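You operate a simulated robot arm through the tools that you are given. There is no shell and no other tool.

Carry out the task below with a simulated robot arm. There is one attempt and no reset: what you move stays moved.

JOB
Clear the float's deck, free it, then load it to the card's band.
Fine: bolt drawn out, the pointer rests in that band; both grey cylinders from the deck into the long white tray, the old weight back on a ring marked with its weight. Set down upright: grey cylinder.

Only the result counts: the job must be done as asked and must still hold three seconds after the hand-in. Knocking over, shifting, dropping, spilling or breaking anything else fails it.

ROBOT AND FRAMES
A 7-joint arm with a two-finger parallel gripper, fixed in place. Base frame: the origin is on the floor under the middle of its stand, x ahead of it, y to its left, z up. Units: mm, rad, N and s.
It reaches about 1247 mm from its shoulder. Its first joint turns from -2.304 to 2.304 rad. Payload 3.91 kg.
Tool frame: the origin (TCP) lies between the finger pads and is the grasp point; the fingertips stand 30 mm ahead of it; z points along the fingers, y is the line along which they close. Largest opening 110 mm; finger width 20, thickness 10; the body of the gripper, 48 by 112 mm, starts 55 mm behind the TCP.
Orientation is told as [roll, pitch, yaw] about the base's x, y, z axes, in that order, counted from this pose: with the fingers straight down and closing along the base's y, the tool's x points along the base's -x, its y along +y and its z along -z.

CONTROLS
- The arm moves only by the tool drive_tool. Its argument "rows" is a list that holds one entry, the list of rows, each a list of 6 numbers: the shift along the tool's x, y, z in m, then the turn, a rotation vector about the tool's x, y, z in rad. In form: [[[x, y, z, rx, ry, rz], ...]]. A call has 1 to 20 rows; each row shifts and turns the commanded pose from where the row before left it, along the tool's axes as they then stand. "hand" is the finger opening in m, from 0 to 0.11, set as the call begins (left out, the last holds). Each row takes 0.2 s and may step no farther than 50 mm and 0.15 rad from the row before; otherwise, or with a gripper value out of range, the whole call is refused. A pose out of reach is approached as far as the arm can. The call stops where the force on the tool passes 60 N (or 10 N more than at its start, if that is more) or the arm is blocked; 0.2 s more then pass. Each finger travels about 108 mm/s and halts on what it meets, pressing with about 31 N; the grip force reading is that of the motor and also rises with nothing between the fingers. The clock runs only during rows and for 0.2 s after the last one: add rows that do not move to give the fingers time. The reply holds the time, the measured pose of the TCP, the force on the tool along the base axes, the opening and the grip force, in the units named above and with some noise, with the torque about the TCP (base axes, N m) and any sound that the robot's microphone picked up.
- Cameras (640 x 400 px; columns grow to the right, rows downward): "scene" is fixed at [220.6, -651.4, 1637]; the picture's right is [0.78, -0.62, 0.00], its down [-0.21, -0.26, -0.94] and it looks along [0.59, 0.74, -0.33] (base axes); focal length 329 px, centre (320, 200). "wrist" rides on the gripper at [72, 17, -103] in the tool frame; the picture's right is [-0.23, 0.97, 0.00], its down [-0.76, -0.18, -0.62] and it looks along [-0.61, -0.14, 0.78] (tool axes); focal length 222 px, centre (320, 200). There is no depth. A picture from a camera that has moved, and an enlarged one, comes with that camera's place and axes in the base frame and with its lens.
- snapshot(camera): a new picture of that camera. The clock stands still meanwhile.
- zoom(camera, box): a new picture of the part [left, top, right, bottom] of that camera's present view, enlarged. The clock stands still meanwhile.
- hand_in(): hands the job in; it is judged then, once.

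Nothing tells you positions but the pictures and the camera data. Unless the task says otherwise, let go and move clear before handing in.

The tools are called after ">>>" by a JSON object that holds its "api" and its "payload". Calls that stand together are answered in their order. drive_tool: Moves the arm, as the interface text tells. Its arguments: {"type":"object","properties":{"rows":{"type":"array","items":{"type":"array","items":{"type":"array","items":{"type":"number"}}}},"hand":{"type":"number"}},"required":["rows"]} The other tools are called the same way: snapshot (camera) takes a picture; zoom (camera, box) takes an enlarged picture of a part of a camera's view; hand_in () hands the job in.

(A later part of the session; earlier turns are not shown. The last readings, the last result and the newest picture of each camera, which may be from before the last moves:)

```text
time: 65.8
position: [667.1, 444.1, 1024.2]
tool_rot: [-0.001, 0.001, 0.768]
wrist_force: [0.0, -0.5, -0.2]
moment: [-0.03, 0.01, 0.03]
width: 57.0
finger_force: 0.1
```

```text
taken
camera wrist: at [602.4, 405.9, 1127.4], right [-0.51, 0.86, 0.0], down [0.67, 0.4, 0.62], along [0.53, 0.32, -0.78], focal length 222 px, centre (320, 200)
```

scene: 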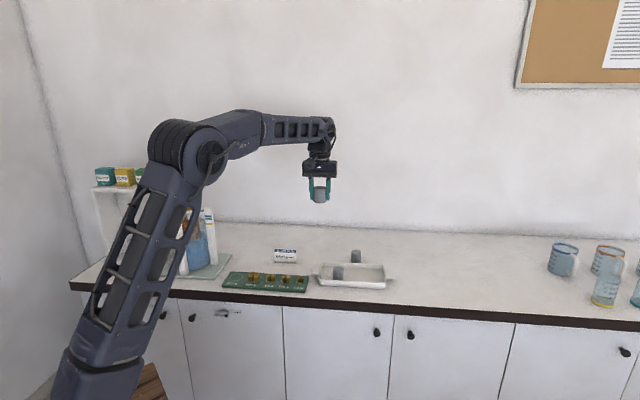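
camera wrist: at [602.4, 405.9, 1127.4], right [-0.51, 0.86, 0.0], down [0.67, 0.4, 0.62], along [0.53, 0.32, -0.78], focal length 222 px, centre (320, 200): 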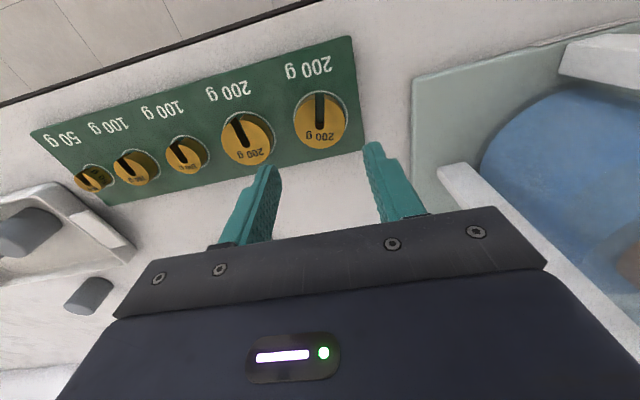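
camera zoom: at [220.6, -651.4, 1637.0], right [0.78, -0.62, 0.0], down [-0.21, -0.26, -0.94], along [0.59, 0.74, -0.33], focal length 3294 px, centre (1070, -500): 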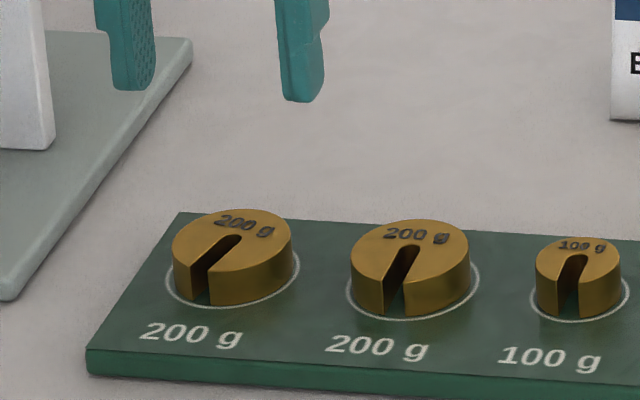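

The old weight sits inside its 200 g ring. Next is the bolt: I'll move in front of the yellow knob (≈(509, 594, 1148)) to look closely.

>>> {"api": "drive_tool", "payload": {"rows": [[[0, 0, -0.0416, 0, 0, 0], [0, 0, -0.0416, 0, 0, 0], [0, 0, -0.0416, 0, 0, 0], [0, 0, -0.0416, 0, 0, 0], [0, 0, -0.0416, 0, 0, 0], [0.0139, 0.0393, 0, 0, 0, 0], [0.0139, 0.0393, 0, 0, 0, 0], [0.0139, 0.0393, 0, 0, 0, 0], [0.0139, 0.0393, 0, 0, 0, 0], [0.0139, 0.0393, 0, 0, 0, 0], [0.0139, 0.0393, 0, 0, 0, 0], [0, 0, 0, 0, 0, 0]]], "hand": 0.09}}

>>> {"api": "snapshot", "payload": {"camera": "wrist"}}

>>> {"api": "zoom", "payload": {"camera": "wrist", "box": [240, 60, 440, 220]}}

>>> {"api": "zoom", "payload": {"camera": "scene", "box": [160, 180, 230, 240]}}

```text
time: 68.4
position: [440.3, 552.4, 1230.4]
tool_rot: [0.0, -0.002, 0.771]
wrist_force: [0.1, 0.3, -0.2]
moment: [0.02, 0.01, 0.01]
width: 89.9
finger_force: 0.0
```

```text
taken
camera wrist: at [375.7, 515.3, 1333.3], right [-0.51, 0.86, 0.0], down [0.67, 0.4, 0.62], along [0.53, 0.32, -0.78], focal length 222 px, centre (320, 200)
```

wrist: 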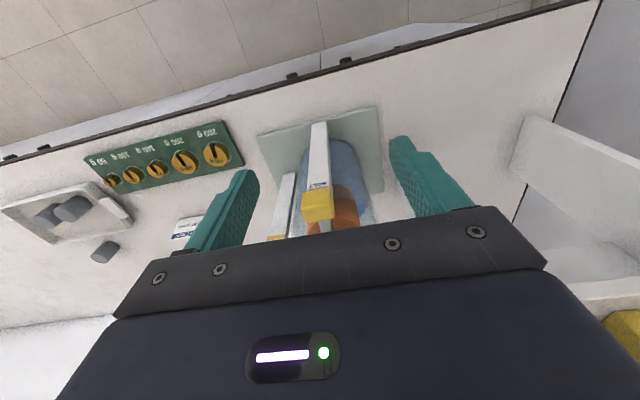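

```text
2.50 times, centred on (340, 140) of wrist
camera zoom: at [375.7, 515.3, 1333.3], right [-0.51, 0.86, 0.0], down [0.67, 0.4, 0.62], along [0.53, 0.32, -0.78], focal length 555 px, centre (270, 350)
```

zoom: 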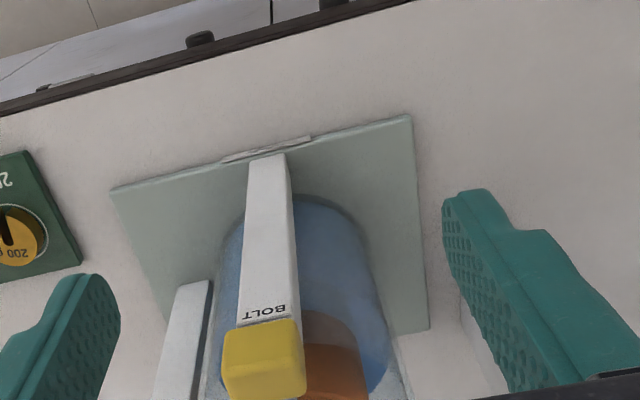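

```text
6.67 times, centred on (195, 210) of scene
camera zoom: at [220.6, -651.4, 1637.0], right [0.78, -0.62, 0.0], down [-0.21, -0.26, -0.94], along [0.59, 0.74, -0.33], focal length 2196 px, centre (1153, 133)
```

zoom: 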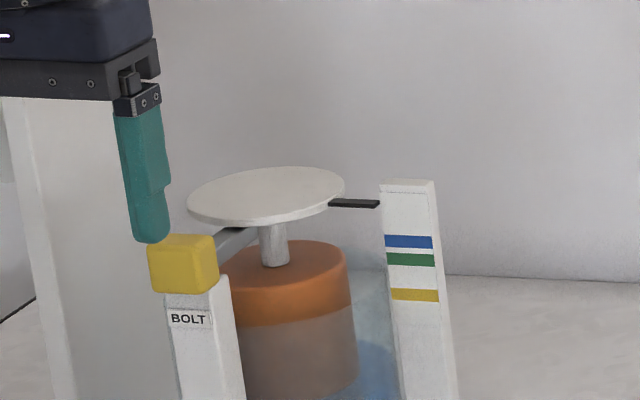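

>>> {"api": "drive_tool", "payload": {"rows": [[[-0.039, -0.0095, 0, 0, 0, 0], [-0.039, -0.0095, 0, 0, 0, 0], [0, 0, 0, 0, 0, 0]]], "hand": 0.07}}

>>> {"api": "zoom", "payload": {"camera": "wrist", "box": [220, 20, 420, 220]}}

>>> {"api": "zoom", "payload": {"camera": "scene", "box": [160, 180, 230, 240]}}

```text
time: 69.2
position: [511.0, 595.2, 1229.7]
tool_rot: [0.0, 0.0, 0.769]
wrist_force: [-0.6, 0.5, -0.7]
moment: [-0.02, 0.01, -0.01]
width: 70.2
finger_force: 0.0
```

```text
2.00 times, centred on (320, 120) of wrist
camera zoom: at [446.5, 557.5, 1333.3], right [-0.51, 0.86, 0.0], down [0.67, 0.4, 0.62], along [0.53, 0.32, -0.78], focal length 444 px, centre (320, 360)
```

zoom: 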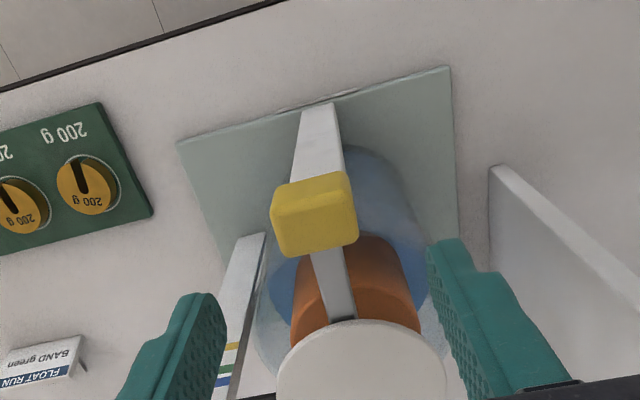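

```text
6.67 times, centred on (195, 210) of scene
camera zoom: at [220.6, -651.4, 1637.0], right [0.78, -0.62, 0.0], down [-0.21, -0.26, -0.94], along [0.59, 0.74, -0.33], focal length 2196 px, centre (1153, 133)
```

zoom: 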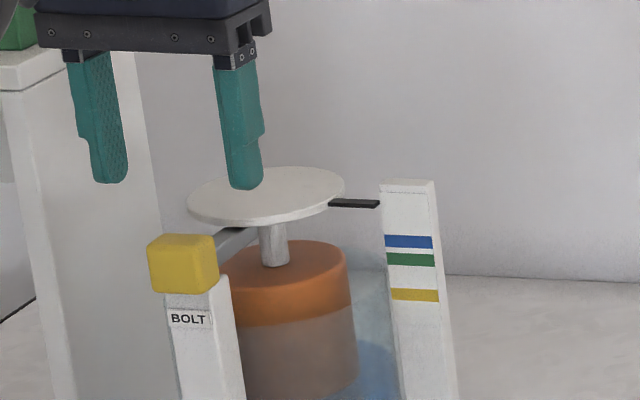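

>>> {"api": "zoom", "payload": {"camera": "wrist", "box": [290, 90, 350, 150]}}

>>> {"api": "zoom", "payload": {"camera": "scene", "box": [170, 200, 200, 230]}}

```text
6.67 times, centred on (320, 120) of wrist
camera zoom: at [446.5, 557.5, 1333.3], right [-0.51, 0.86, 0.0], down [0.67, 0.4, 0.62], along [0.53, 0.32, -0.78], focal length 1481 px, centre (320, 733)
```

zoom: 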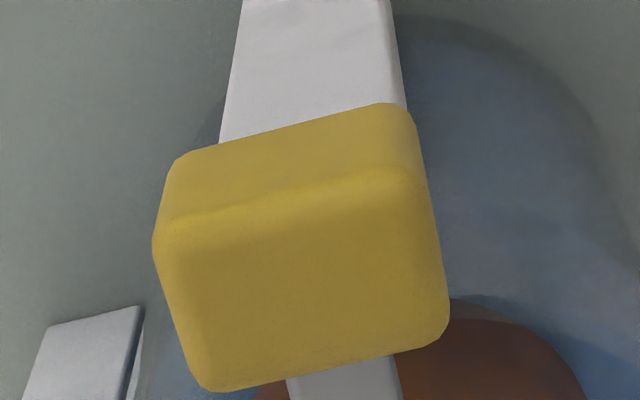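

```text
13.33 times, centred on (185, 215) of scene
camera zoom: at [220.6, -651.4, 1637.0], right [0.78, -0.62, 0.0], down [-0.21, -0.26, -0.94], along [0.59, 0.74, -0.33], focal length 4392 px, centre (2120, 0)
```

zoom: 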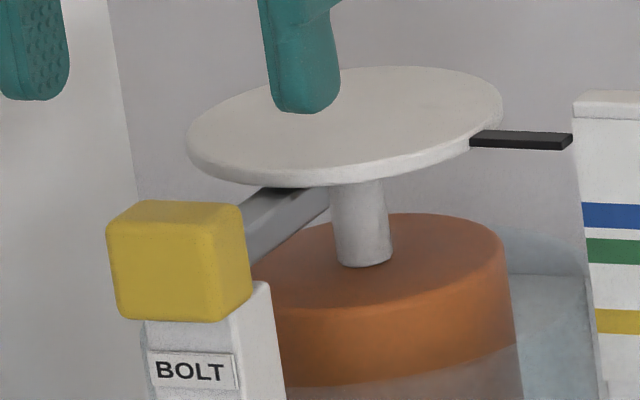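

>>> {"api": "drive_tool", "payload": {"rows": [[[0.005, -0.0005, 0, 0, 0, 0], [0, 0, 0.022, 0, 0, 0], [0, 0, 0.022, 0, 0, 0], [0, 0, 0.022, 0, 0, 0], [0, 0, 0, 0, 0, 0], [0, 0, 0, 0, 0, 0]]], "hand": 0.05}}

>>> {"api": "zoom", "payload": {"camera": "wrist", "box": [240, 80, 400, 230]}}

>>> {"api": "zoom", "payload": {"camera": "scene", "box": [160, 180, 210, 230]}}

```text
time: 70.6
position: [505.0, 591.8, 1166.7]
tool_rot: [0.001, 0.0, 0.77]
wrist_force: [0.4, 0.2, 0.3]
moment: [-0.03, 0.02, -0.02]
width: 50.1
finger_force: 0.1
```

```text
2.67 times, centred on (320, 155) of wrist
camera zoom: at [441.4, 553.5, 1270.3], right [-0.51, 0.86, 0.0], down [0.67, 0.4, 0.62], along [0.53, 0.32, -0.78], focal length 592 px, centre (320, 320)
```

zoom: 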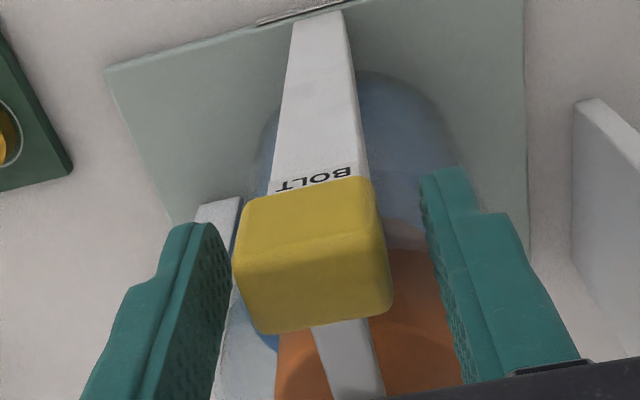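

```text
8.00 times, centred on (185, 205) of scene
camera zoom: at [220.6, -651.4, 1637.0], right [0.78, -0.62, 0.0], down [-0.21, -0.26, -0.94], along [0.59, 0.74, -0.33], focal length 2635 px, centre (1400, 160)
```

zoom: 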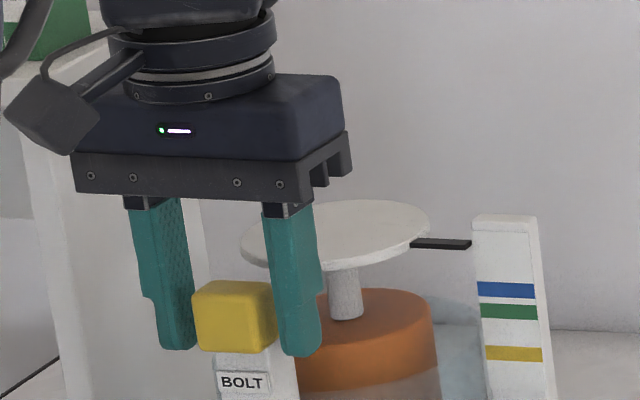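

>>> {"api": "drive_tool", "payload": {"rows": [[[-0.0015, -0.0008, 0, 0, 0, 0], [0, 0, 0, 0, 0, 0], [0, 0, 0, 0, 0, 0], [0, 0, 0, 0, 0, 0]]], "hand": 0.015}}

>>> {"api": "zoom", "payload": {"camera": "wrist", "box": [240, 80, 400, 230]}}

>>> {"api": "zoom", "payload": {"camera": "scene", "box": [160, 180, 220, 230]}}

```text
time: 71.6
position: [505.9, 590.9, 1167.2]
tool_rot: [0.0, 0.003, 0.771]
wrist_force: [-19.4, -26.1, 0.4]
moment: [-0.56, 0.43, 0.81]
width: 32.2
finger_force: 45.0
```

```text
2.67 times, centred on (320, 155) of wrist
camera zoom: at [442.5, 553.6, 1270.4], right [-0.52, 0.86, 0.0], down [0.67, 0.4, 0.62], along [0.53, 0.32, -0.78], focal length 592 px, centre (320, 320)
```

zoom: 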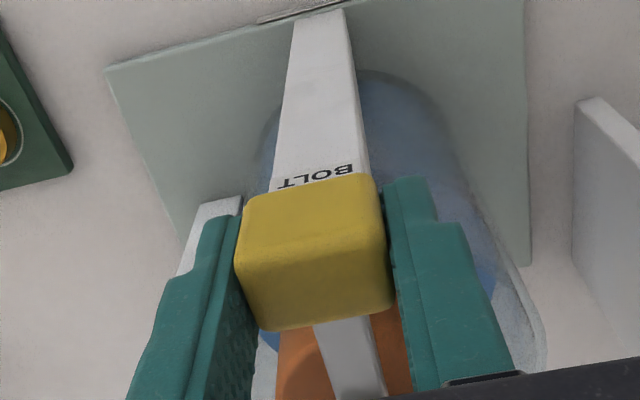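

```text
8.00 times, centred on (190, 205) of scene
camera zoom: at [220.6, -651.4, 1637.0], right [0.78, -0.62, 0.0], down [-0.21, -0.26, -0.94], along [0.59, 0.74, -0.33], focal length 2635 px, centre (1360, 160)
```

zoom: 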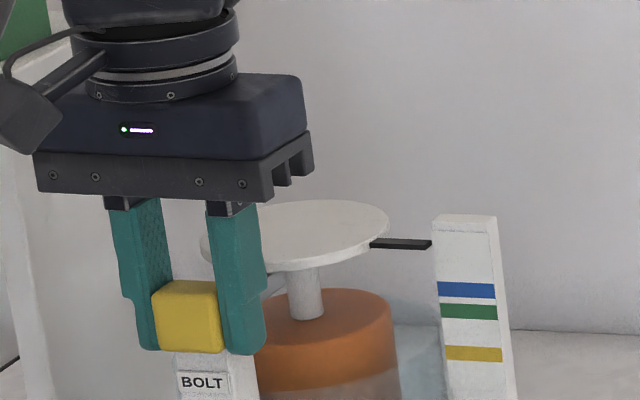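

>>> {"api": "drive_tool", "payload": {"rows": [[[0.0015, 0, 0, 0, 0, 0], [0, 0, 0, 0, 0, 0]]]}}

```text
time: 72.2
position: [506.6, 591.6, 1167.9]
tool_rot: [0.001, 0.001, 0.769]
wrist_force: [-12.7, -5.6, 1.2]
moment: [-0.43, 0.13, 0.79]
width: 31.9
finger_force: 45.3
```

>>> {"api": "drive_tool", "payload": {"rows": [[[0.003, 0, 0, 0, 0, 0], [0.003, 0, 0, 0, 0, 0], [0, 0, 0, 0, 0, 0]]]}}

>>> {"api": "zoom", "payload": {"camera": "scene", "box": [160, 180, 220, 230]}}

>>> {"api": "zoom", "payload": {"camera": "wrist", "box": [240, 80, 400, 230]}}

```text
time: 73.0
position: [502.6, 586.8, 1168.1]
tool_rot: [0.0, 0.001, 0.771]
wrist_force: [-6.7, 6.8, 2.2]
moment: [1.19, -0.82, 0.8]
width: 32.1
finger_force: 44.8
```

```text
8.00 times, centred on (190, 205) of scene
camera zoom: at [220.6, -651.4, 1637.0], right [0.78, -0.62, 0.0], down [-0.21, -0.26, -0.94], along [0.59, 0.74, -0.33], focal length 2635 px, centre (1360, 160)
```

zoom: 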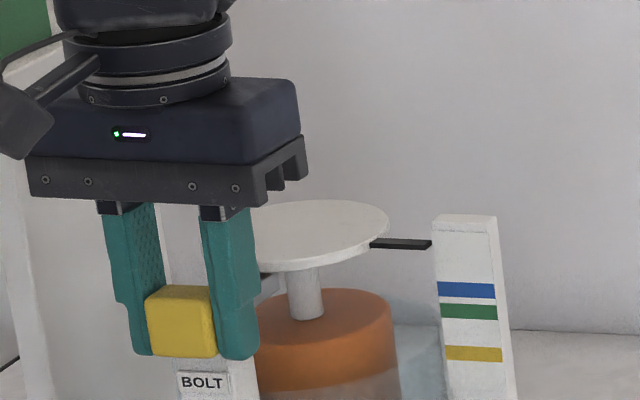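

```text
2.67 times, centred on (320, 155) of wrist
camera zoom: at [438.2, 549.3, 1270.3], right [-0.51, 0.86, 0.0], down [0.67, 0.4, 0.62], along [0.53, 0.32, -0.78], focal length 592 px, centre (320, 320)
```

zoom: 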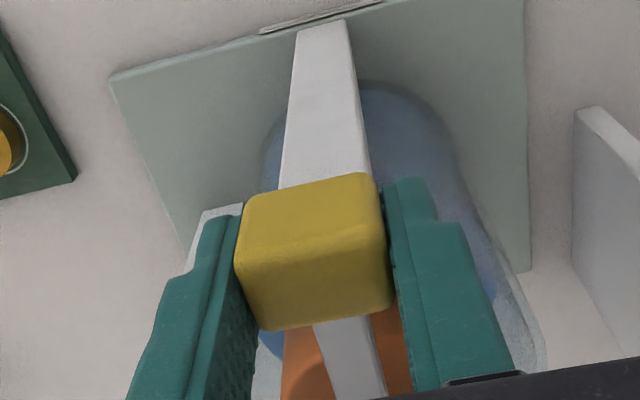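

>>> {"api": "drive_tool", "payload": {"rows": [[[0.004, 0.0003, 0, 0, 0, 0], [0.004, 0.0002, 0, 0, 0, 0], [0.004, 0, 0, 0, 0, 0], [0, 0, 0, 0, 0, 0]]]}}

>>> {"api": "zoom", "payload": {"camera": "scene", "box": [160, 180, 220, 230]}}

```text
time: 74.0
position: [495.4, 578.7, 1167.6]
tool_rot: [0.0, 0.0, 0.77]
wrist_force: [0.8, 0.4, 6.0]
moment: [1.14, -0.83, 0.71]
width: 32.1
finger_force: 44.7
```

```text
8.00 times, centred on (190, 205) of scene
camera zoom: at [220.6, -651.4, 1637.0], right [0.78, -0.62, 0.0], down [-0.21, -0.26, -0.94], along [0.59, 0.74, -0.33], focal length 2635 px, centre (1360, 160)
```

zoom: 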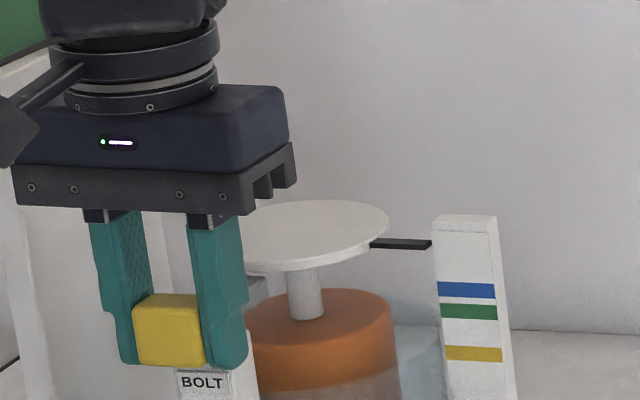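

>>> {"api": "drive_tool", "payload": {"rows": [[[0.005, 0, 0, 0, 0, 0], [0.005, 0, 0, 0, 0, 0], [0.005, 0, 0, 0, 0, 0], [0, 0, 0, 0, 0, 0]]]}}

>>> {"api": "zoom", "payload": {"camera": "scene", "box": [160, 180, 220, 230]}}

>>> {"api": "snapshot", "payload": {"camera": "wrist"}}

```text
time: 75.0
position: [486.1, 570.3, 1165.8]
tool_rot: [0.0, 0.0, 0.769]
wrist_force: [22.5, 28.1, 4.8]
moment: [0.37, -0.28, 0.89]
width: 32.3
finger_force: 44.7
```

```text
8.00 times, centred on (190, 205) of scene
camera zoom: at [220.6, -651.4, 1637.0], right [0.78, -0.62, 0.0], down [-0.21, -0.26, -0.94], along [0.59, 0.74, -0.33], focal length 2635 px, centre (1360, 160)
```

zoom: 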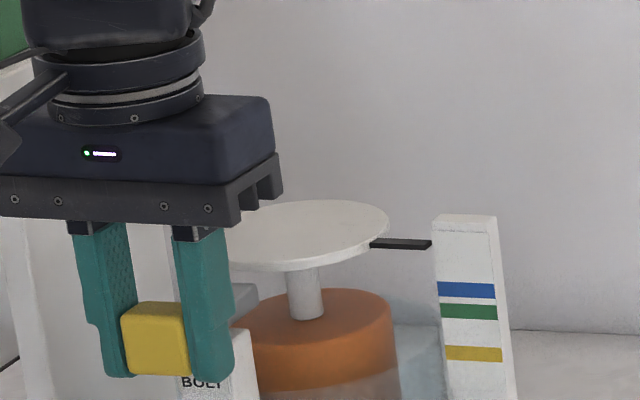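

```text
taken
camera wrist: at [421.4, 532.6, 1269.5], right [-0.51, 0.86, 0.0], down [0.67, 0.4, 0.62], along [0.53, 0.32, -0.78], focal length 222 px, centre (320, 200)
```

wrist: 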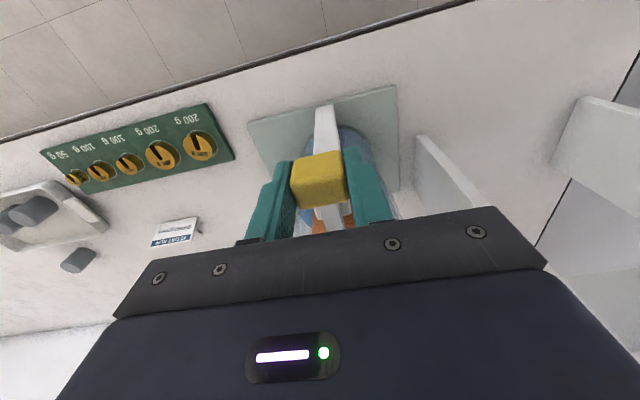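

>>> {"api": "zoom", "payload": {"camera": "wrist", "box": [270, 140, 390, 240]}}

>>> {"api": "zoom", "payload": {"camera": "scene", "box": [175, 195, 215, 235]}}

```text
4.00 times, centred on (330, 190) of wrist
camera zoom: at [421.4, 532.6, 1269.5], right [-0.51, 0.86, 0.0], down [0.67, 0.4, 0.62], along [0.53, 0.32, -0.78], focal length 888 px, centre (280, 240)
```

zoom: 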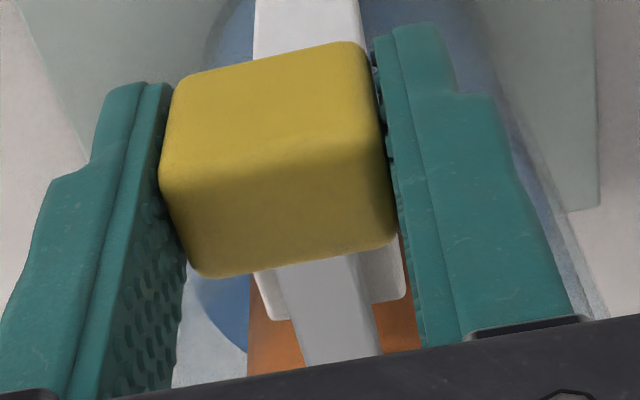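

```text
10.00 times, centred on (195, 215) of scene
camera zoom: at [220.6, -651.4, 1637.0], right [0.78, -0.62, 0.0], down [-0.21, -0.26, -0.94], along [0.59, 0.74, -0.33], focal length 3294 px, centre (1570, 50)
```

zoom: 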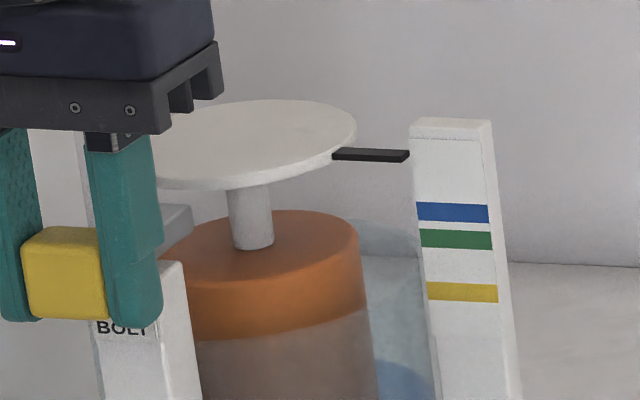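

>>> {"api": "drive_tool", "payload": {"rows": [[[-0.001, 0, 0, 0, 0, 0], [0, 0, 0, 0, 0, 0], [0, 0, 0, 0, 0, 0]]]}}

>>> {"api": "zoom", "payload": {"camera": "scene", "box": [175, 195, 215, 235]}}

```text
time: 75.8
position: [484.9, 570.7, 1165.7]
tool_rot: [0.001, 0.002, 0.77]
wrist_force: [11.8, 8.4, 8.0]
moment: [-0.26, 0.06, 0.97]
width: 32.3
finger_force: 43.9
```

```text
10.00 times, centred on (195, 215) of scene
camera zoom: at [220.6, -651.4, 1637.0], right [0.78, -0.62, 0.0], down [-0.21, -0.26, -0.94], along [0.59, 0.74, -0.33], focal length 3294 px, centre (1570, 50)
```

zoom: 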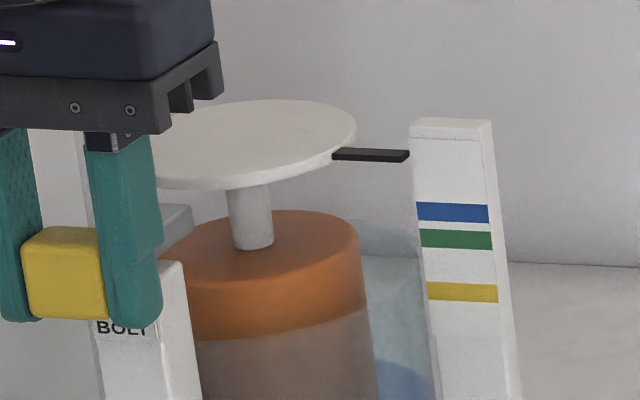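

Remaining pull force is about 14 N against the end stop; the bar's end is clear of the stem. I'll open the fingers and rise straight up.

>>> {"api": "drive_tool", "payload": {"rows": [[[0, 0, 0, 0, 0, 0], [0, 0, 0, 0, 0, 0]]], "hand": 0.05}}

>>> {"api": "drive_tool", "payload": {"rows": [[[0, 0, -0.02, 0, 0, 0], [0, 0, -0.04, 0, 0, 0], [0.02, 0, -0.02, 0, 0, 0], [0.04, 0, 0, 0, 0, 0], [0, 0, 0, 0, 0, 0]]]}}

>>> {"api": "zoom", "payload": {"camera": "scene", "box": [165, 190, 225, 240]}}

>>> {"api": "snapshot", "payload": {"camera": "wrist"}}

```text
time: 76.4
position: [484.2, 570.3, 1165.6]
tool_rot: [0.001, 0.002, 0.769]
wrist_force: [-0.5, -0.3, 1.2]
moment: [-0.03, 0.01, -0.02]
width: 49.9
finger_force: 0.0
```

```text
time: 77.6
position: [440.0, 528.8, 1247.3]
tool_rot: [0.001, 0.0, 0.77]
wrist_force: [-0.4, -0.3, -0.2]
moment: [-0.04, 0.02, -0.01]
width: 50.1
finger_force: 0.0
```

```text
8.00 times, centred on (195, 215) of scene
camera zoom: at [220.6, -651.4, 1637.0], right [0.78, -0.62, 0.0], down [-0.21, -0.26, -0.94], along [0.59, 0.74, -0.33], focal length 2635 px, centre (1320, 80)
```

zoom: 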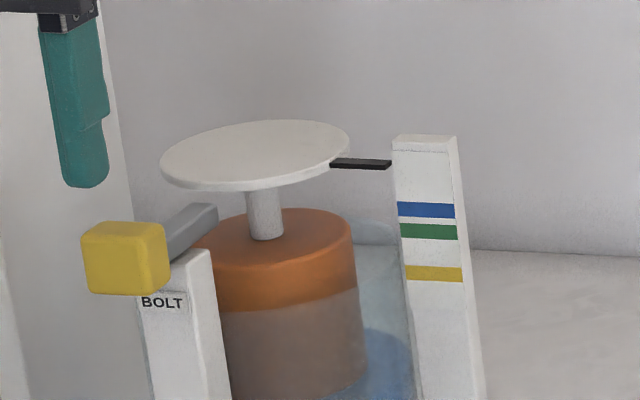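

```text
taken
camera wrist: at [376.5, 491.3, 1350.9], right [-0.51, 0.86, 0.0], down [0.67, 0.4, 0.62], along [0.53, 0.32, -0.78], focal length 222 px, centre (320, 200)
```

wrist: 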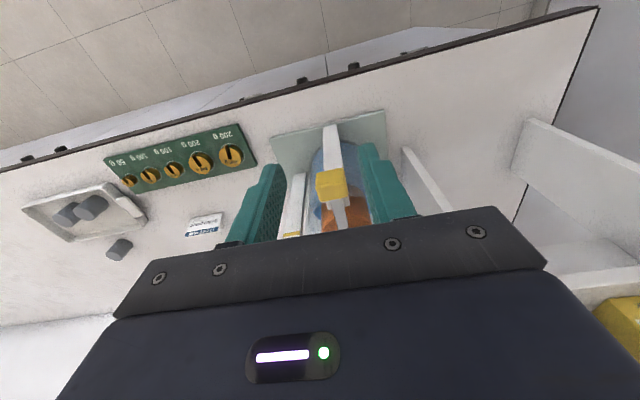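

>>> {"api": "drive_tool", "payload": {"rows": [[[-0.02, 0, -0.0215, 0, 0, 0], [-0.03, 0, -0.0215, 0, 0, 0], [-0.032, -0.0014, 0, 0, 0, 0], [0, 0, 0, 0, 0, 0]]], "hand": 0.09}}

>>> {"api": "snapshot", "payload": {"camera": "wrist"}}

>>> {"api": "zoom", "payload": {"camera": "wrist", "box": [250, 60, 400, 200]}}

```text
time: 78.6
position: [498.4, 585.4, 1292.1]
tool_rot: [-0.001, 0.001, 0.77]
wrist_force: [-1.3, 0.4, 0.3]
moment: [0.02, -0.01, 0.0]
width: 90.1
finger_force: 0.1
```

```text
taken
camera wrist: at [434.4, 547.3, 1395.7], right [-0.51, 0.86, 0.0], down [0.67, 0.4, 0.62], along [0.53, 0.32, -0.78], focal length 222 px, centre (320, 200)
```

wrist: 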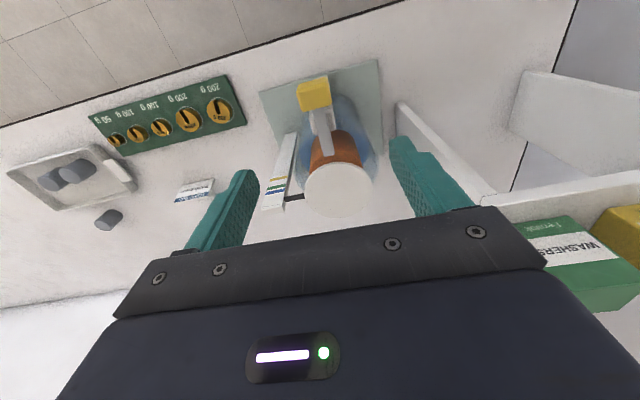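

```text
2.86 times, centred on (325, 130) of wrist
camera zoom: at [434.4, 547.3, 1395.7], right [-0.51, 0.86, 0.0], down [0.67, 0.4, 0.62], along [0.53, 0.32, -0.78], focal length 635 px, centre (306, 400)
```

zoom: 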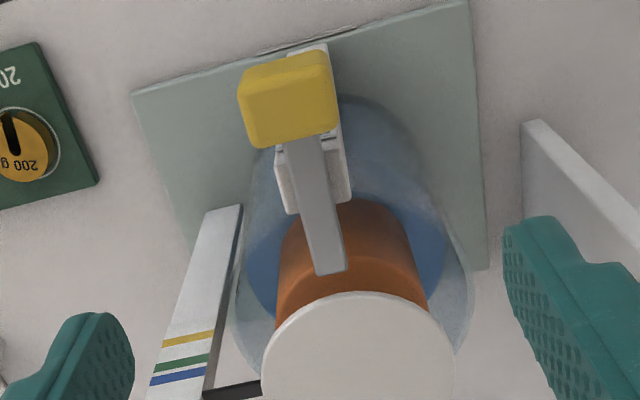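

The bolt is drawn to its end stop and its bar is clear of the deck; the pointer rests above blue. Green is ~34 mm below the pointer. I'll fetch a 100 g weight first and measure the response.

>>> {"api": "drive_tool", "payload": {"rows": [[[-0.0028, -0.0448, 0, 0, 0, 0], [-0.0028, -0.0448, 0, 0, 0, 0], [-0.0028, -0.0448, 0, 0, 0, 0], [-0.0028, -0.0448, 0, 0, 0, 0], [-0.0028, -0.0448, 0, 0, 0, 0], [-0.0028, -0.0448, 0, 0, 0, 0], [-0.0028, -0.0448, 0, 0, 0, 0], [-0.0028, -0.0448, 0, 0, 0, 0], [0, 0, 0.0403, 0, 0, 0], [0, 0, 0.0403, 0, 0, 0], [0, 0, 0.0403, 0, 0, 0], [0, 0, 0.0403, 0, 0, 0], [0, 0, 0.0403, 0, 0, 0], [0, 0, 0.0403, 0, 0, 0], [0, 0, 0.0403, 0, 0, 0], [0, 0, 0, 0, 0, 0]]], "hand": 0.05}}

>>> {"api": "snapshot", "payload": {"camera": "wrist"}}

>>> {"api": "zoom", "payload": {"camera": "wrist", "box": [240, 60, 400, 200]}}

>>> {"api": "zoom", "payload": {"camera": "scene", "box": [170, 190, 230, 240]}}

```text
time: 82.0
position: [766.6, 343.7, 1003.7]
tool_rot: [-0.001, -0.001, 0.769]
wrist_force: [-0.1, -0.7, -0.6]
moment: [0.01, 0.0, 0.02]
width: 50.1
finger_force: 0.1
```

```text
taken
camera wrist: at [702.6, 305.4, 1107.5], right [-0.51, 0.86, 0.0], down [0.67, 0.4, 0.62], along [0.53, 0.32, -0.78], focal length 222 px, centre (320, 200)
```

wrist: 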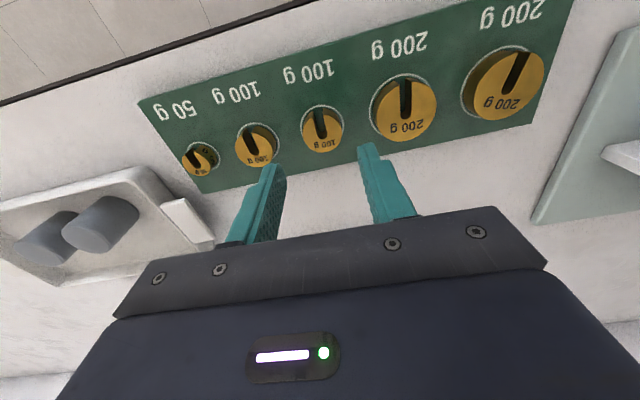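

```text
2.86 times, centred on (320, 130) of wrist
camera zoom: at [702.6, 305.4, 1107.5], right [-0.51, 0.86, 0.0], down [0.67, 0.4, 0.62], along [0.53, 0.32, -0.78], focal length 635 px, centre (320, 400)
```

zoom: 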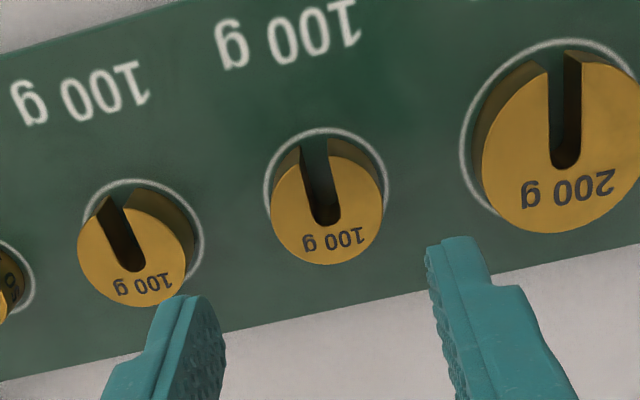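

```text
8.00 times, centred on (200, 215) of scene
camera zoom: at [220.6, -651.4, 1637.0], right [0.78, -0.62, 0.0], down [-0.21, -0.26, -0.94], along [0.59, 0.74, -0.33], focal length 2635 px, centre (1280, 80)
```

zoom: 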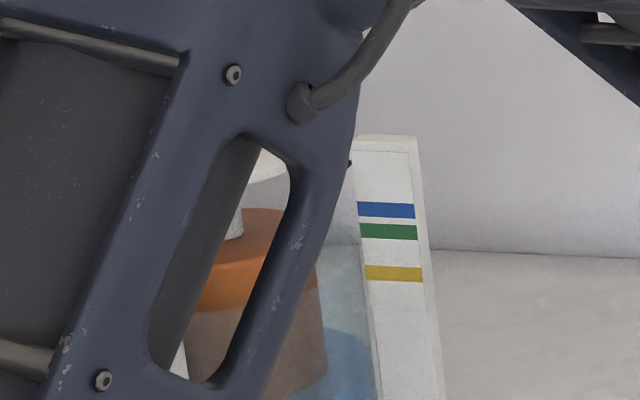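

>>> {"api": "drive_tool", "payload": {"rows": [[[0.0004, 0.0018, 0, 0, 0, 0], [0, 0, 0.018, 0, 0, 0], [0, 0, 0.018, 0, 0, 0], [0, 0, 0.012, 0, 0, 0], [0, 0, 0, 0, 0, 0]]]}}

>>> {"api": "zoom", "payload": {"camera": "wrist", "box": [240, 80, 400, 220]}}

>>> {"api": "zoom", "payload": {"camera": "scene", "box": [240, 245, 300, 295]}}

```text
time: 83.2
position: [765.1, 345.5, 957.5]
tool_rot: [0.0, 0.001, 0.769]
wrist_force: [-0.7, -0.2, 0.7]
moment: [0.0, 0.02, 0.0]
width: 50.1
finger_force: 0.0
```

```text
2.86 times, centred on (320, 150) of wrist
camera zoom: at [701.1, 307.1, 1061.5], right [-0.51, 0.86, 0.0], down [0.67, 0.4, 0.62], along [0.53, 0.32, -0.78], focal length 635 px, centre (320, 343)
```

zoom: 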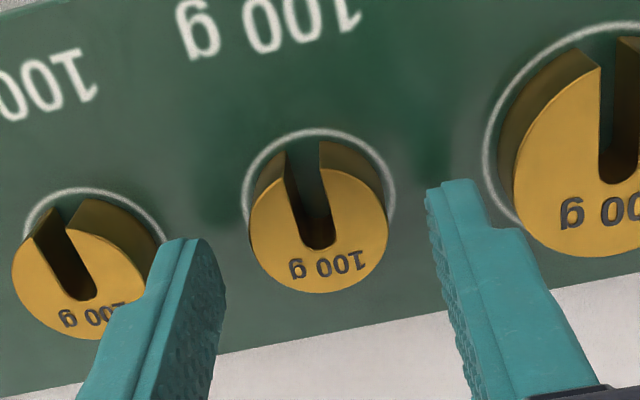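

```text
8.00 times, centred on (270, 270) of scene
camera zoom: at [220.6, -651.4, 1637.0], right [0.78, -0.62, 0.0], down [-0.21, -0.26, -0.94], along [0.59, 0.74, -0.33], focal length 2635 px, centre (720, -360)
```

zoom: 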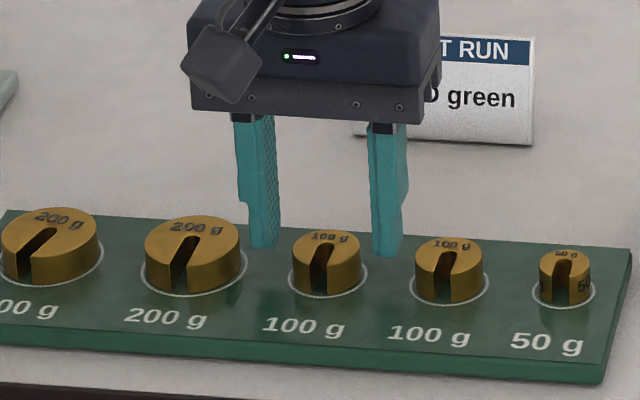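

>>> {"api": "drive_tool", "payload": {"rows": [[[0, 0, 0.006, 0, 0, 0], [0, 0, 0.005, 0, 0, 0], [0, 0, 0, 0, 0, 0]]]}}

>>> {"api": "drive_tool", "payload": {"rows": [[[0, 0, 0, 0, 0, 0], [0, 0, 0, 0, 0, 0], [0, 0, 0, 0, 0, 0]]], "hand": 0.022}}

>>> {"api": "zoom", "payload": {"camera": "scene", "box": [240, 245, 300, 295]}}

```text
time: 84.0
position: [764.9, 345.2, 947.4]
tool_rot: [-0.001, -0.001, 0.77]
wrist_force: [0.1, 0.0, -0.4]
moment: [-0.01, 0.0, 0.01]
width: 50.1
finger_force: 0.1
```

```text
time: 84.8
position: [766.3, 344.8, 947.9]
tool_rot: [0.0, 0.001, 0.77]
wrist_force: [0.2, 0.0, -0.3]
moment: [-0.01, -0.02, 0.02]
width: 32.0
finger_force: 30.8
```

```text
8.00 times, centred on (270, 270) of scene
camera zoom: at [220.6, -651.4, 1637.0], right [0.78, -0.62, 0.0], down [-0.21, -0.26, -0.94], along [0.59, 0.74, -0.33], focal length 2635 px, centre (720, -360)
```

zoom: 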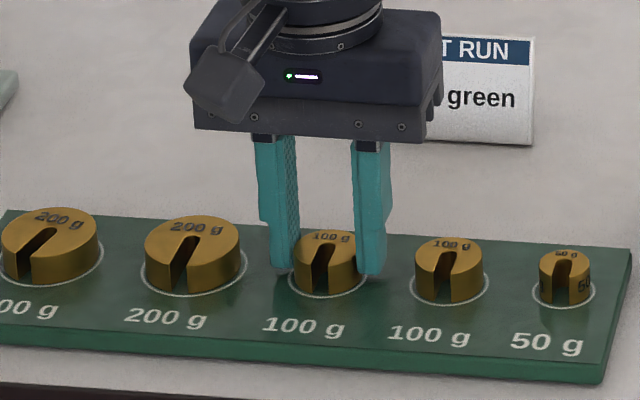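

>>> {"api": "drive_tool", "payload": {"rows": [[[0, 0, -0.004, 0, 0, 0], [0, 0, -0.02, 0, 0, 0], [0, 0, -0.046, 0, 0, 0], [0, 0, -0.046, 0, 0, 0], [0, 0, -0.046, 0, 0, 0], [0, 0, -0.046, 0, 0, 0], [0, 0, -0.046, 0, 0, 0], [0, 0, -0.046, 0, 0, 0], [0, 0, -0.046, 0, 0, 0], [-0.0104, 0.045, 0, 0, 0, 0], [-0.0104, 0.045, 0, 0, 0, 0], [-0.0104, 0.045, 0, 0, 0, 0], [-0.0104, 0.045, 0, 0, 0, 0], [-0.0104, 0.045, 0, 0, 0, 0], [-0.0104, 0.045, 0, 0, 0, 0], [-0.0104, 0.045, 0, 0, 0, 0], [0, 0, 0, 0, 0, 0]]]}}

>>> {"api": "snapshot", "payload": {"camera": "wrist"}}

>>> {"api": "zoom", "payload": {"camera": "scene", "box": [160, 160, 230, 230]}}

```text
time: 88.4
position: [599.2, 622.7, 1295.3]
tool_rot: [-0.002, 0.0, 0.769]
wrist_force: [0.4, 0.1, -1.5]
moment: [0.02, -0.01, 0.04]
width: 31.8
finger_force: 31.0
```

```text
taken
camera wrist: at [534.5, 585.1, 1399.0], right [-0.51, 0.86, 0.0], down [0.67, 0.4, 0.62], along [0.53, 0.32, -0.78], focal length 222 px, centre (320, 200)
```

wrist: 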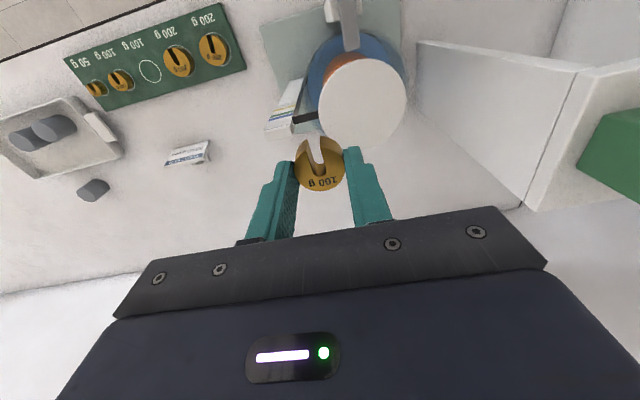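

```text
5.71 times, centred on (195, 195) of scene
camera zoom: at [220.6, -651.4, 1637.0], right [0.78, -0.62, 0.0], down [-0.21, -0.26, -0.94], along [0.59, 0.74, -0.33], focal length 1882 px, centre (1034, 229)
```

zoom: 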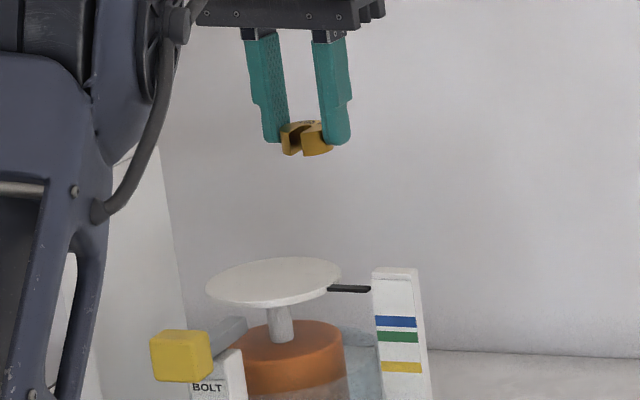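

>>> {"api": "drive_tool", "payload": {"rows": [[[-0.0094, 0.044, 0, 0, 0, 0], [0, 0, 0.022, 0, 0, 0], [0, 0, 0.022, 0, 0, 0], [0, 0, 0.022, 0, 0, 0], [0, 0, 0.022, 0, 0, 0], [0, 0, 0, 0, 0, 0]]]}}

>>> {"api": "snapshot", "payload": {"camera": "wrist"}}

>>> {"api": "zoom", "payload": {"camera": "scene", "box": [170, 180, 220, 230]}}

```text
time: 89.8
position: [572.8, 658.8, 1206.0]
tool_rot: [0.002, 0.0, 0.772]
wrist_force: [-0.2, -0.7, -0.6]
moment: [-0.02, -0.03, 0.01]
width: 32.0
finger_force: 30.6
```

```text
taken
camera wrist: at [509.0, 621.8, 1309.6], right [-0.51, 0.86, 0.0], down [0.67, 0.4, 0.62], along [0.53, 0.32, -0.78], focal length 222 px, centre (320, 200)
```

wrist: 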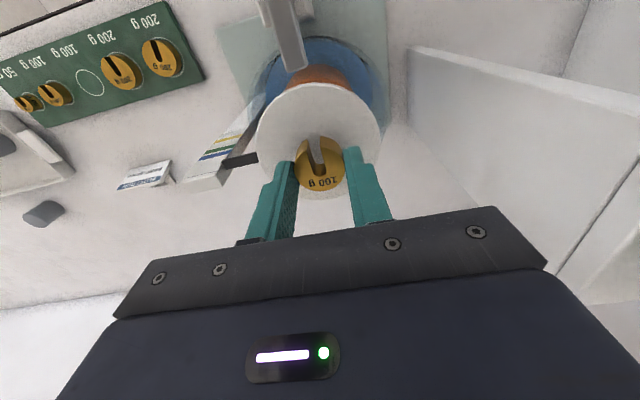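

```text
8.00 times, centred on (195, 205) of scene
camera zoom: at [220.6, -651.4, 1637.0], right [0.78, -0.62, 0.0], down [-0.21, -0.26, -0.94], along [0.59, 0.74, -0.33], focal length 2635 px, centre (1320, 160)
```

zoom: 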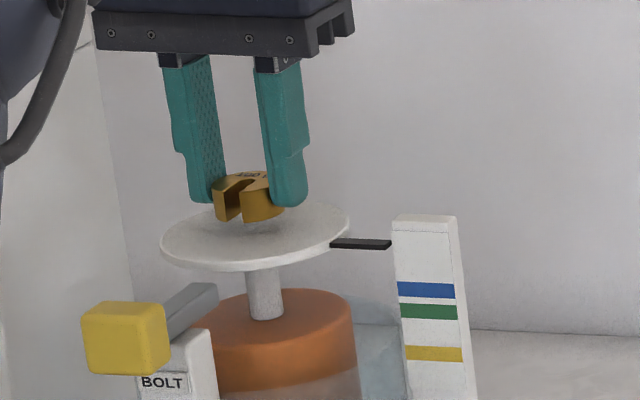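

>>> {"api": "drive_tool", "payload": {"rows": [[[-0.004, 0, 0.004, 0, 0, 0], [0, 0, 0.004, 0, 0, 0], [0, 0, 0.003, 0, 0, 0], [0, 0, 0.003, 0, 0, 0], [0, 0, 0, 0, 0, 0]]]}}

>>> {"api": "zoom", "payload": {"camera": "scene", "box": [170, 180, 220, 230]}}

```text
time: 91.0
position: [578.1, 661.9, 1191.8]
tool_rot: [0.0, 0.001, 0.769]
wrist_force: [-0.1, 0.1, -0.5]
moment: [0.0, -0.01, -0.01]
width: 32.2
finger_force: 31.1
```

```text
8.00 times, centred on (195, 205) of scene
camera zoom: at [220.6, -651.4, 1637.0], right [0.78, -0.62, 0.0], down [-0.21, -0.26, -0.94], along [0.59, 0.74, -0.33], focal length 2635 px, centre (1320, 160)
```

zoom: 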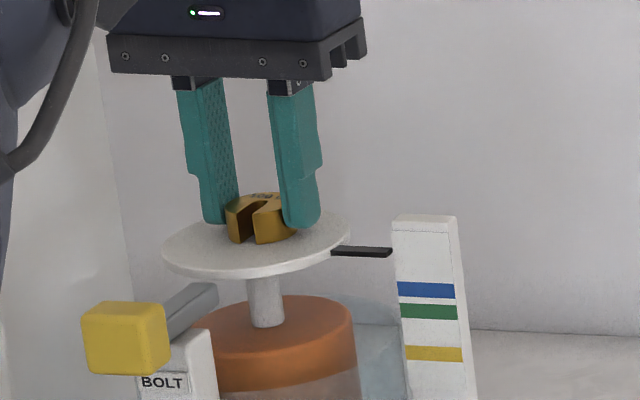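

>>> {"api": "drive_tool", "payload": {"rows": [[[0, 0, 0.003, 0, 0, 0], [0, 0, 0.003, 0, 0, 0], [0, 0, 0.003, 0, 0, 0], [0, 0, 0, 0, 0, 0], [0, 0, 0, 0, 0, 0]]]}}

>>> {"api": "zoom", "payload": {"camera": "scene", "box": [170, 180, 220, 230]}}

```text
time: 92.2
position: [577.5, 662.1, 1182.9]
tool_rot: [0.001, 0.0, 0.771]
wrist_force: [0.1, -0.3, 0.3]
moment: [-0.03, -0.03, 0.03]
width: 31.8
finger_force: 31.3
```

```text
8.00 times, centred on (195, 205) of scene
camera zoom: at [220.6, -651.4, 1637.0], right [0.78, -0.62, 0.0], down [-0.21, -0.26, -0.94], along [0.59, 0.74, -0.33], focal length 2635 px, centre (1320, 160)
```

zoom: 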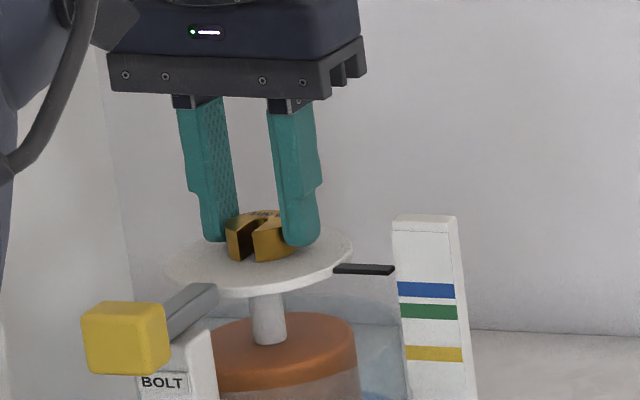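

>>> {"api": "drive_tool", "payload": {"rows": [[[0, 0, 0.003, 0, 0, 0], [0, 0, 0.003, 0, 0, 0], [0, 0, 0, 0, 0, 0], [0, 0, 0, 0, 0, 0]]]}}

>>> {"api": "drive_tool", "payload": {"rows": [[[0, 0, 0.002, 0, 0, 0], [0, 0, 0.002, 0, 0, 0], [0, 0, 0, 0, 0, 0], [0, 0, 0, 0, 0, 0]]]}}

>>> {"api": "zoom", "payload": {"camera": "scene", "box": [170, 180, 220, 230]}}

```text
time: 93.2
position: [577.6, 662.2, 1179.0]
tool_rot: [-0.002, -0.001, 0.768]
wrist_force: [-0.9, -0.2, 0.5]
moment: [-0.04, -0.02, 0.01]
width: 31.6
finger_force: 30.9
```

```text
time: 94.2
position: [577.2, 660.0, 1173.4]
tool_rot: [0.0, 0.0, 0.77]
wrist_force: [-0.5, 1.2, 1.4]
moment: [0.03, 0.06, 0.01]
width: 31.8
finger_force: 30.8
```

```text
8.00 times, centred on (195, 205) of scene
camera zoom: at [220.6, -651.4, 1637.0], right [0.78, -0.62, 0.0], down [-0.21, -0.26, -0.94], along [0.59, 0.74, -0.33], focal length 2635 px, centre (1320, 160)
```

zoom: 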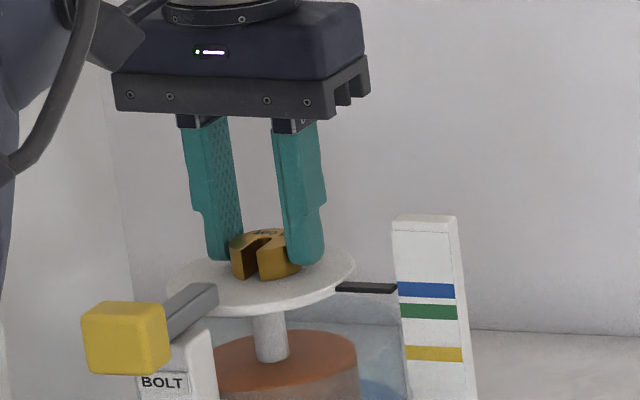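

>>> {"api": "drive_tool", "payload": {"rows": [[[0, 0, -0.003, 0, 0, 0], [0, 0, -0.004, 0, 0, 0], [0, 0, -0.004, 0, 0, 0], [0, 0, 0, 0, 0, 0], [0, 0, 0, 0, 0, 0]]]}}

>>> {"api": "drive_tool", "payload": {"rows": [[[0, 0, 0, 0, 0, 0], [0, 0, 0, 0, 0, 0]]], "hand": 0.046}}

>>> {"api": "zoom", "payload": {"camera": "scene", "box": [170, 180, 220, 230]}}

```text
time: 95.4
position: [576.5, 660.8, 1184.7]
tool_rot: [0.0, 0.001, 0.769]
wrist_force: [0.0, 0.2, -0.5]
moment: [0.03, -0.04, 0.02]
width: 31.9
finger_force: 31.5
```

```text
time: 96.0
position: [578.3, 662.1, 1184.6]
tool_rot: [0.002, 0.0, 0.77]
wrist_force: [0.5, -0.4, -0.5]
moment: [0.0, -0.02, -0.03]
width: 46.0
finger_force: 0.0
```

```text
8.00 times, centred on (195, 205) of scene
camera zoom: at [220.6, -651.4, 1637.0], right [0.78, -0.62, 0.0], down [-0.21, -0.26, -0.94], along [0.59, 0.74, -0.33], focal length 2635 px, centre (1320, 160)
```

zoom: 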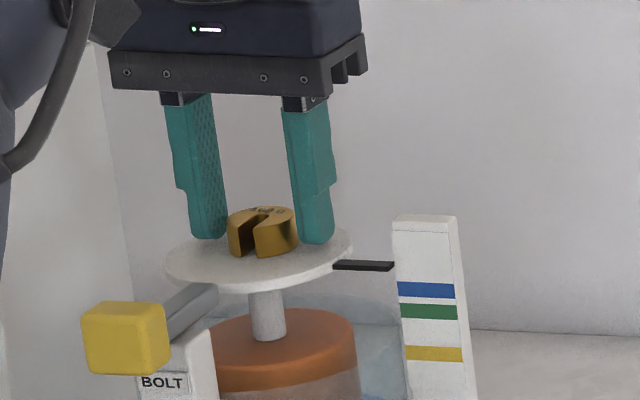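

>>> {"api": "drive_tool", "payload": {"rows": [[[0, 0, -0.005, 0, 0, 0], [0, 0, -0.02, 0, 0, 0], [0, 0, -0.03, 0, 0, 0], [0, 0, -0.03, 0, 0, 0], [0, 0, 0, 0, 0, 0], [0, 0, 0, 0, 0, 0], [0, 0, 0, 0, 0, 0], [0, 0, 0, 0, 0, 0]]]}}

>>> {"api": "zoom", "payload": {"camera": "scene", "box": [170, 180, 220, 230]}}

>>> {"api": "zoom", "payload": {"camera": "wrist", "box": [220, 40, 420, 200]}}

```text
time: 97.8
position: [575.5, 662.7, 1269.3]
tool_rot: [0.001, 0.0, 0.77]
wrist_force: [1.1, -0.4, 0.1]
moment: [-0.02, -0.03, 0.03]
width: 45.8
finger_force: 0.2
```

```text
8.00 times, centred on (195, 205) of scene
camera zoom: at [220.6, -651.4, 1637.0], right [0.78, -0.62, 0.0], down [-0.21, -0.26, -0.94], along [0.59, 0.74, -0.33], focal length 2635 px, centre (1320, 160)
```

zoom: 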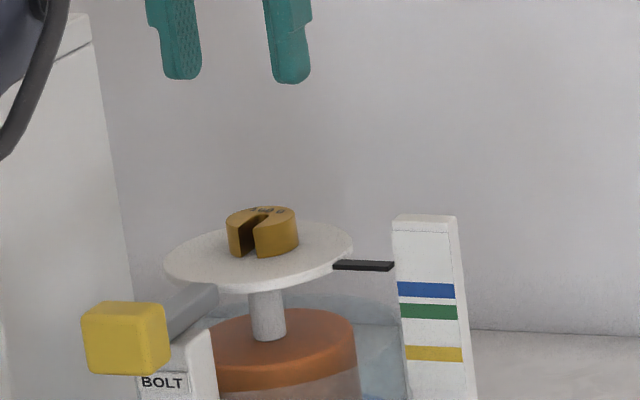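

```text
2.50 times, centred on (320, 120) of wrist
camera zoom: at [512.7, 625.4, 1373.0], right [-0.51, 0.86, 0.0], down [0.67, 0.4, 0.62], along [0.53, 0.32, -0.78], focal length 555 px, centre (320, 400)
```

zoom: 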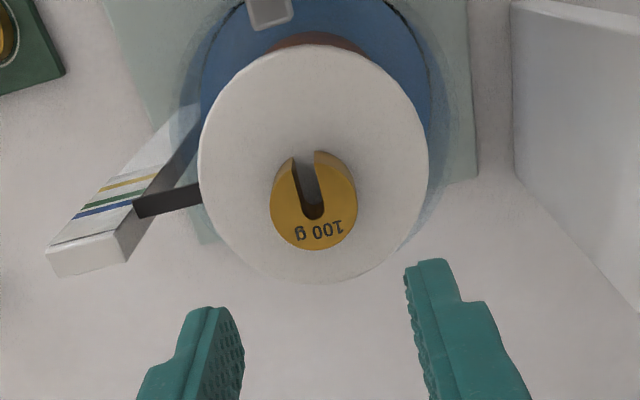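

With 100 g the pointer dropped 12 mm, so 200 g hits blue and 300 g hits green. I'll shift the 100 g outward on the deck to make room, then add the 200 g from the second ring.

>>> {"api": "drive_tool", "payload": {"rows": [[[0.001, -0.0022, 0.02, 0, 0, 0], [0, 0, 0.02, 0, 0, 0], [0, 0, 0.02, 0, 0, 0], [0, 0, 0.015, 0, 0, 0], [0, 0, 0, 0, 0, 0]]], "hand": 0.05}}

>>> {"api": "zoom", "payload": {"camera": "wrist", "box": [240, 80, 400, 220]}}

>>> {"api": "zoom", "payload": {"camera": "scene", "box": [170, 180, 220, 230]}}

```text
time: 99.0
position: [577.9, 658.9, 1193.6]
tool_rot: [-0.001, 0.001, 0.769]
wrist_force: [0.8, 0.3, 0.3]
moment: [0.04, -0.03, 0.0]
width: 50.3
finger_force: 0.1
```

```text
2.86 times, centred on (320, 150) of wrist
camera zoom: at [514.1, 621.0, 1298.1], right [-0.51, 0.86, 0.0], down [0.67, 0.4, 0.62], along [0.53, 0.32, -0.78], focal length 635 px, centre (320, 343)
```

zoom: 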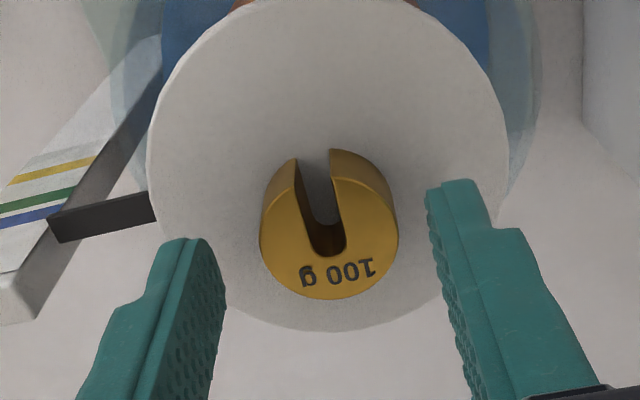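

```text
8.00 times, centred on (195, 205) of scene
camera zoom: at [220.6, -651.4, 1637.0], right [0.78, -0.62, 0.0], down [-0.21, -0.26, -0.94], along [0.59, 0.74, -0.33], focal length 2635 px, centre (1320, 160)
```

zoom: 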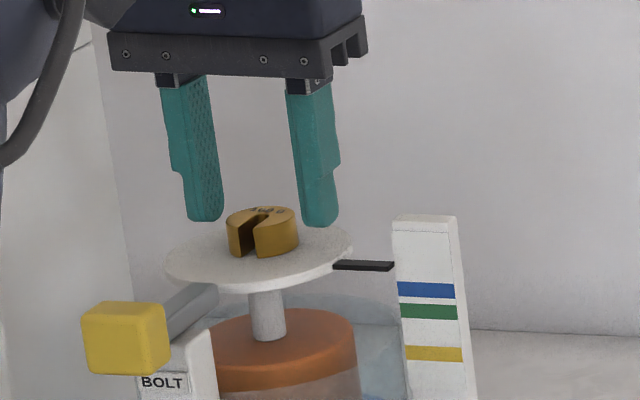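

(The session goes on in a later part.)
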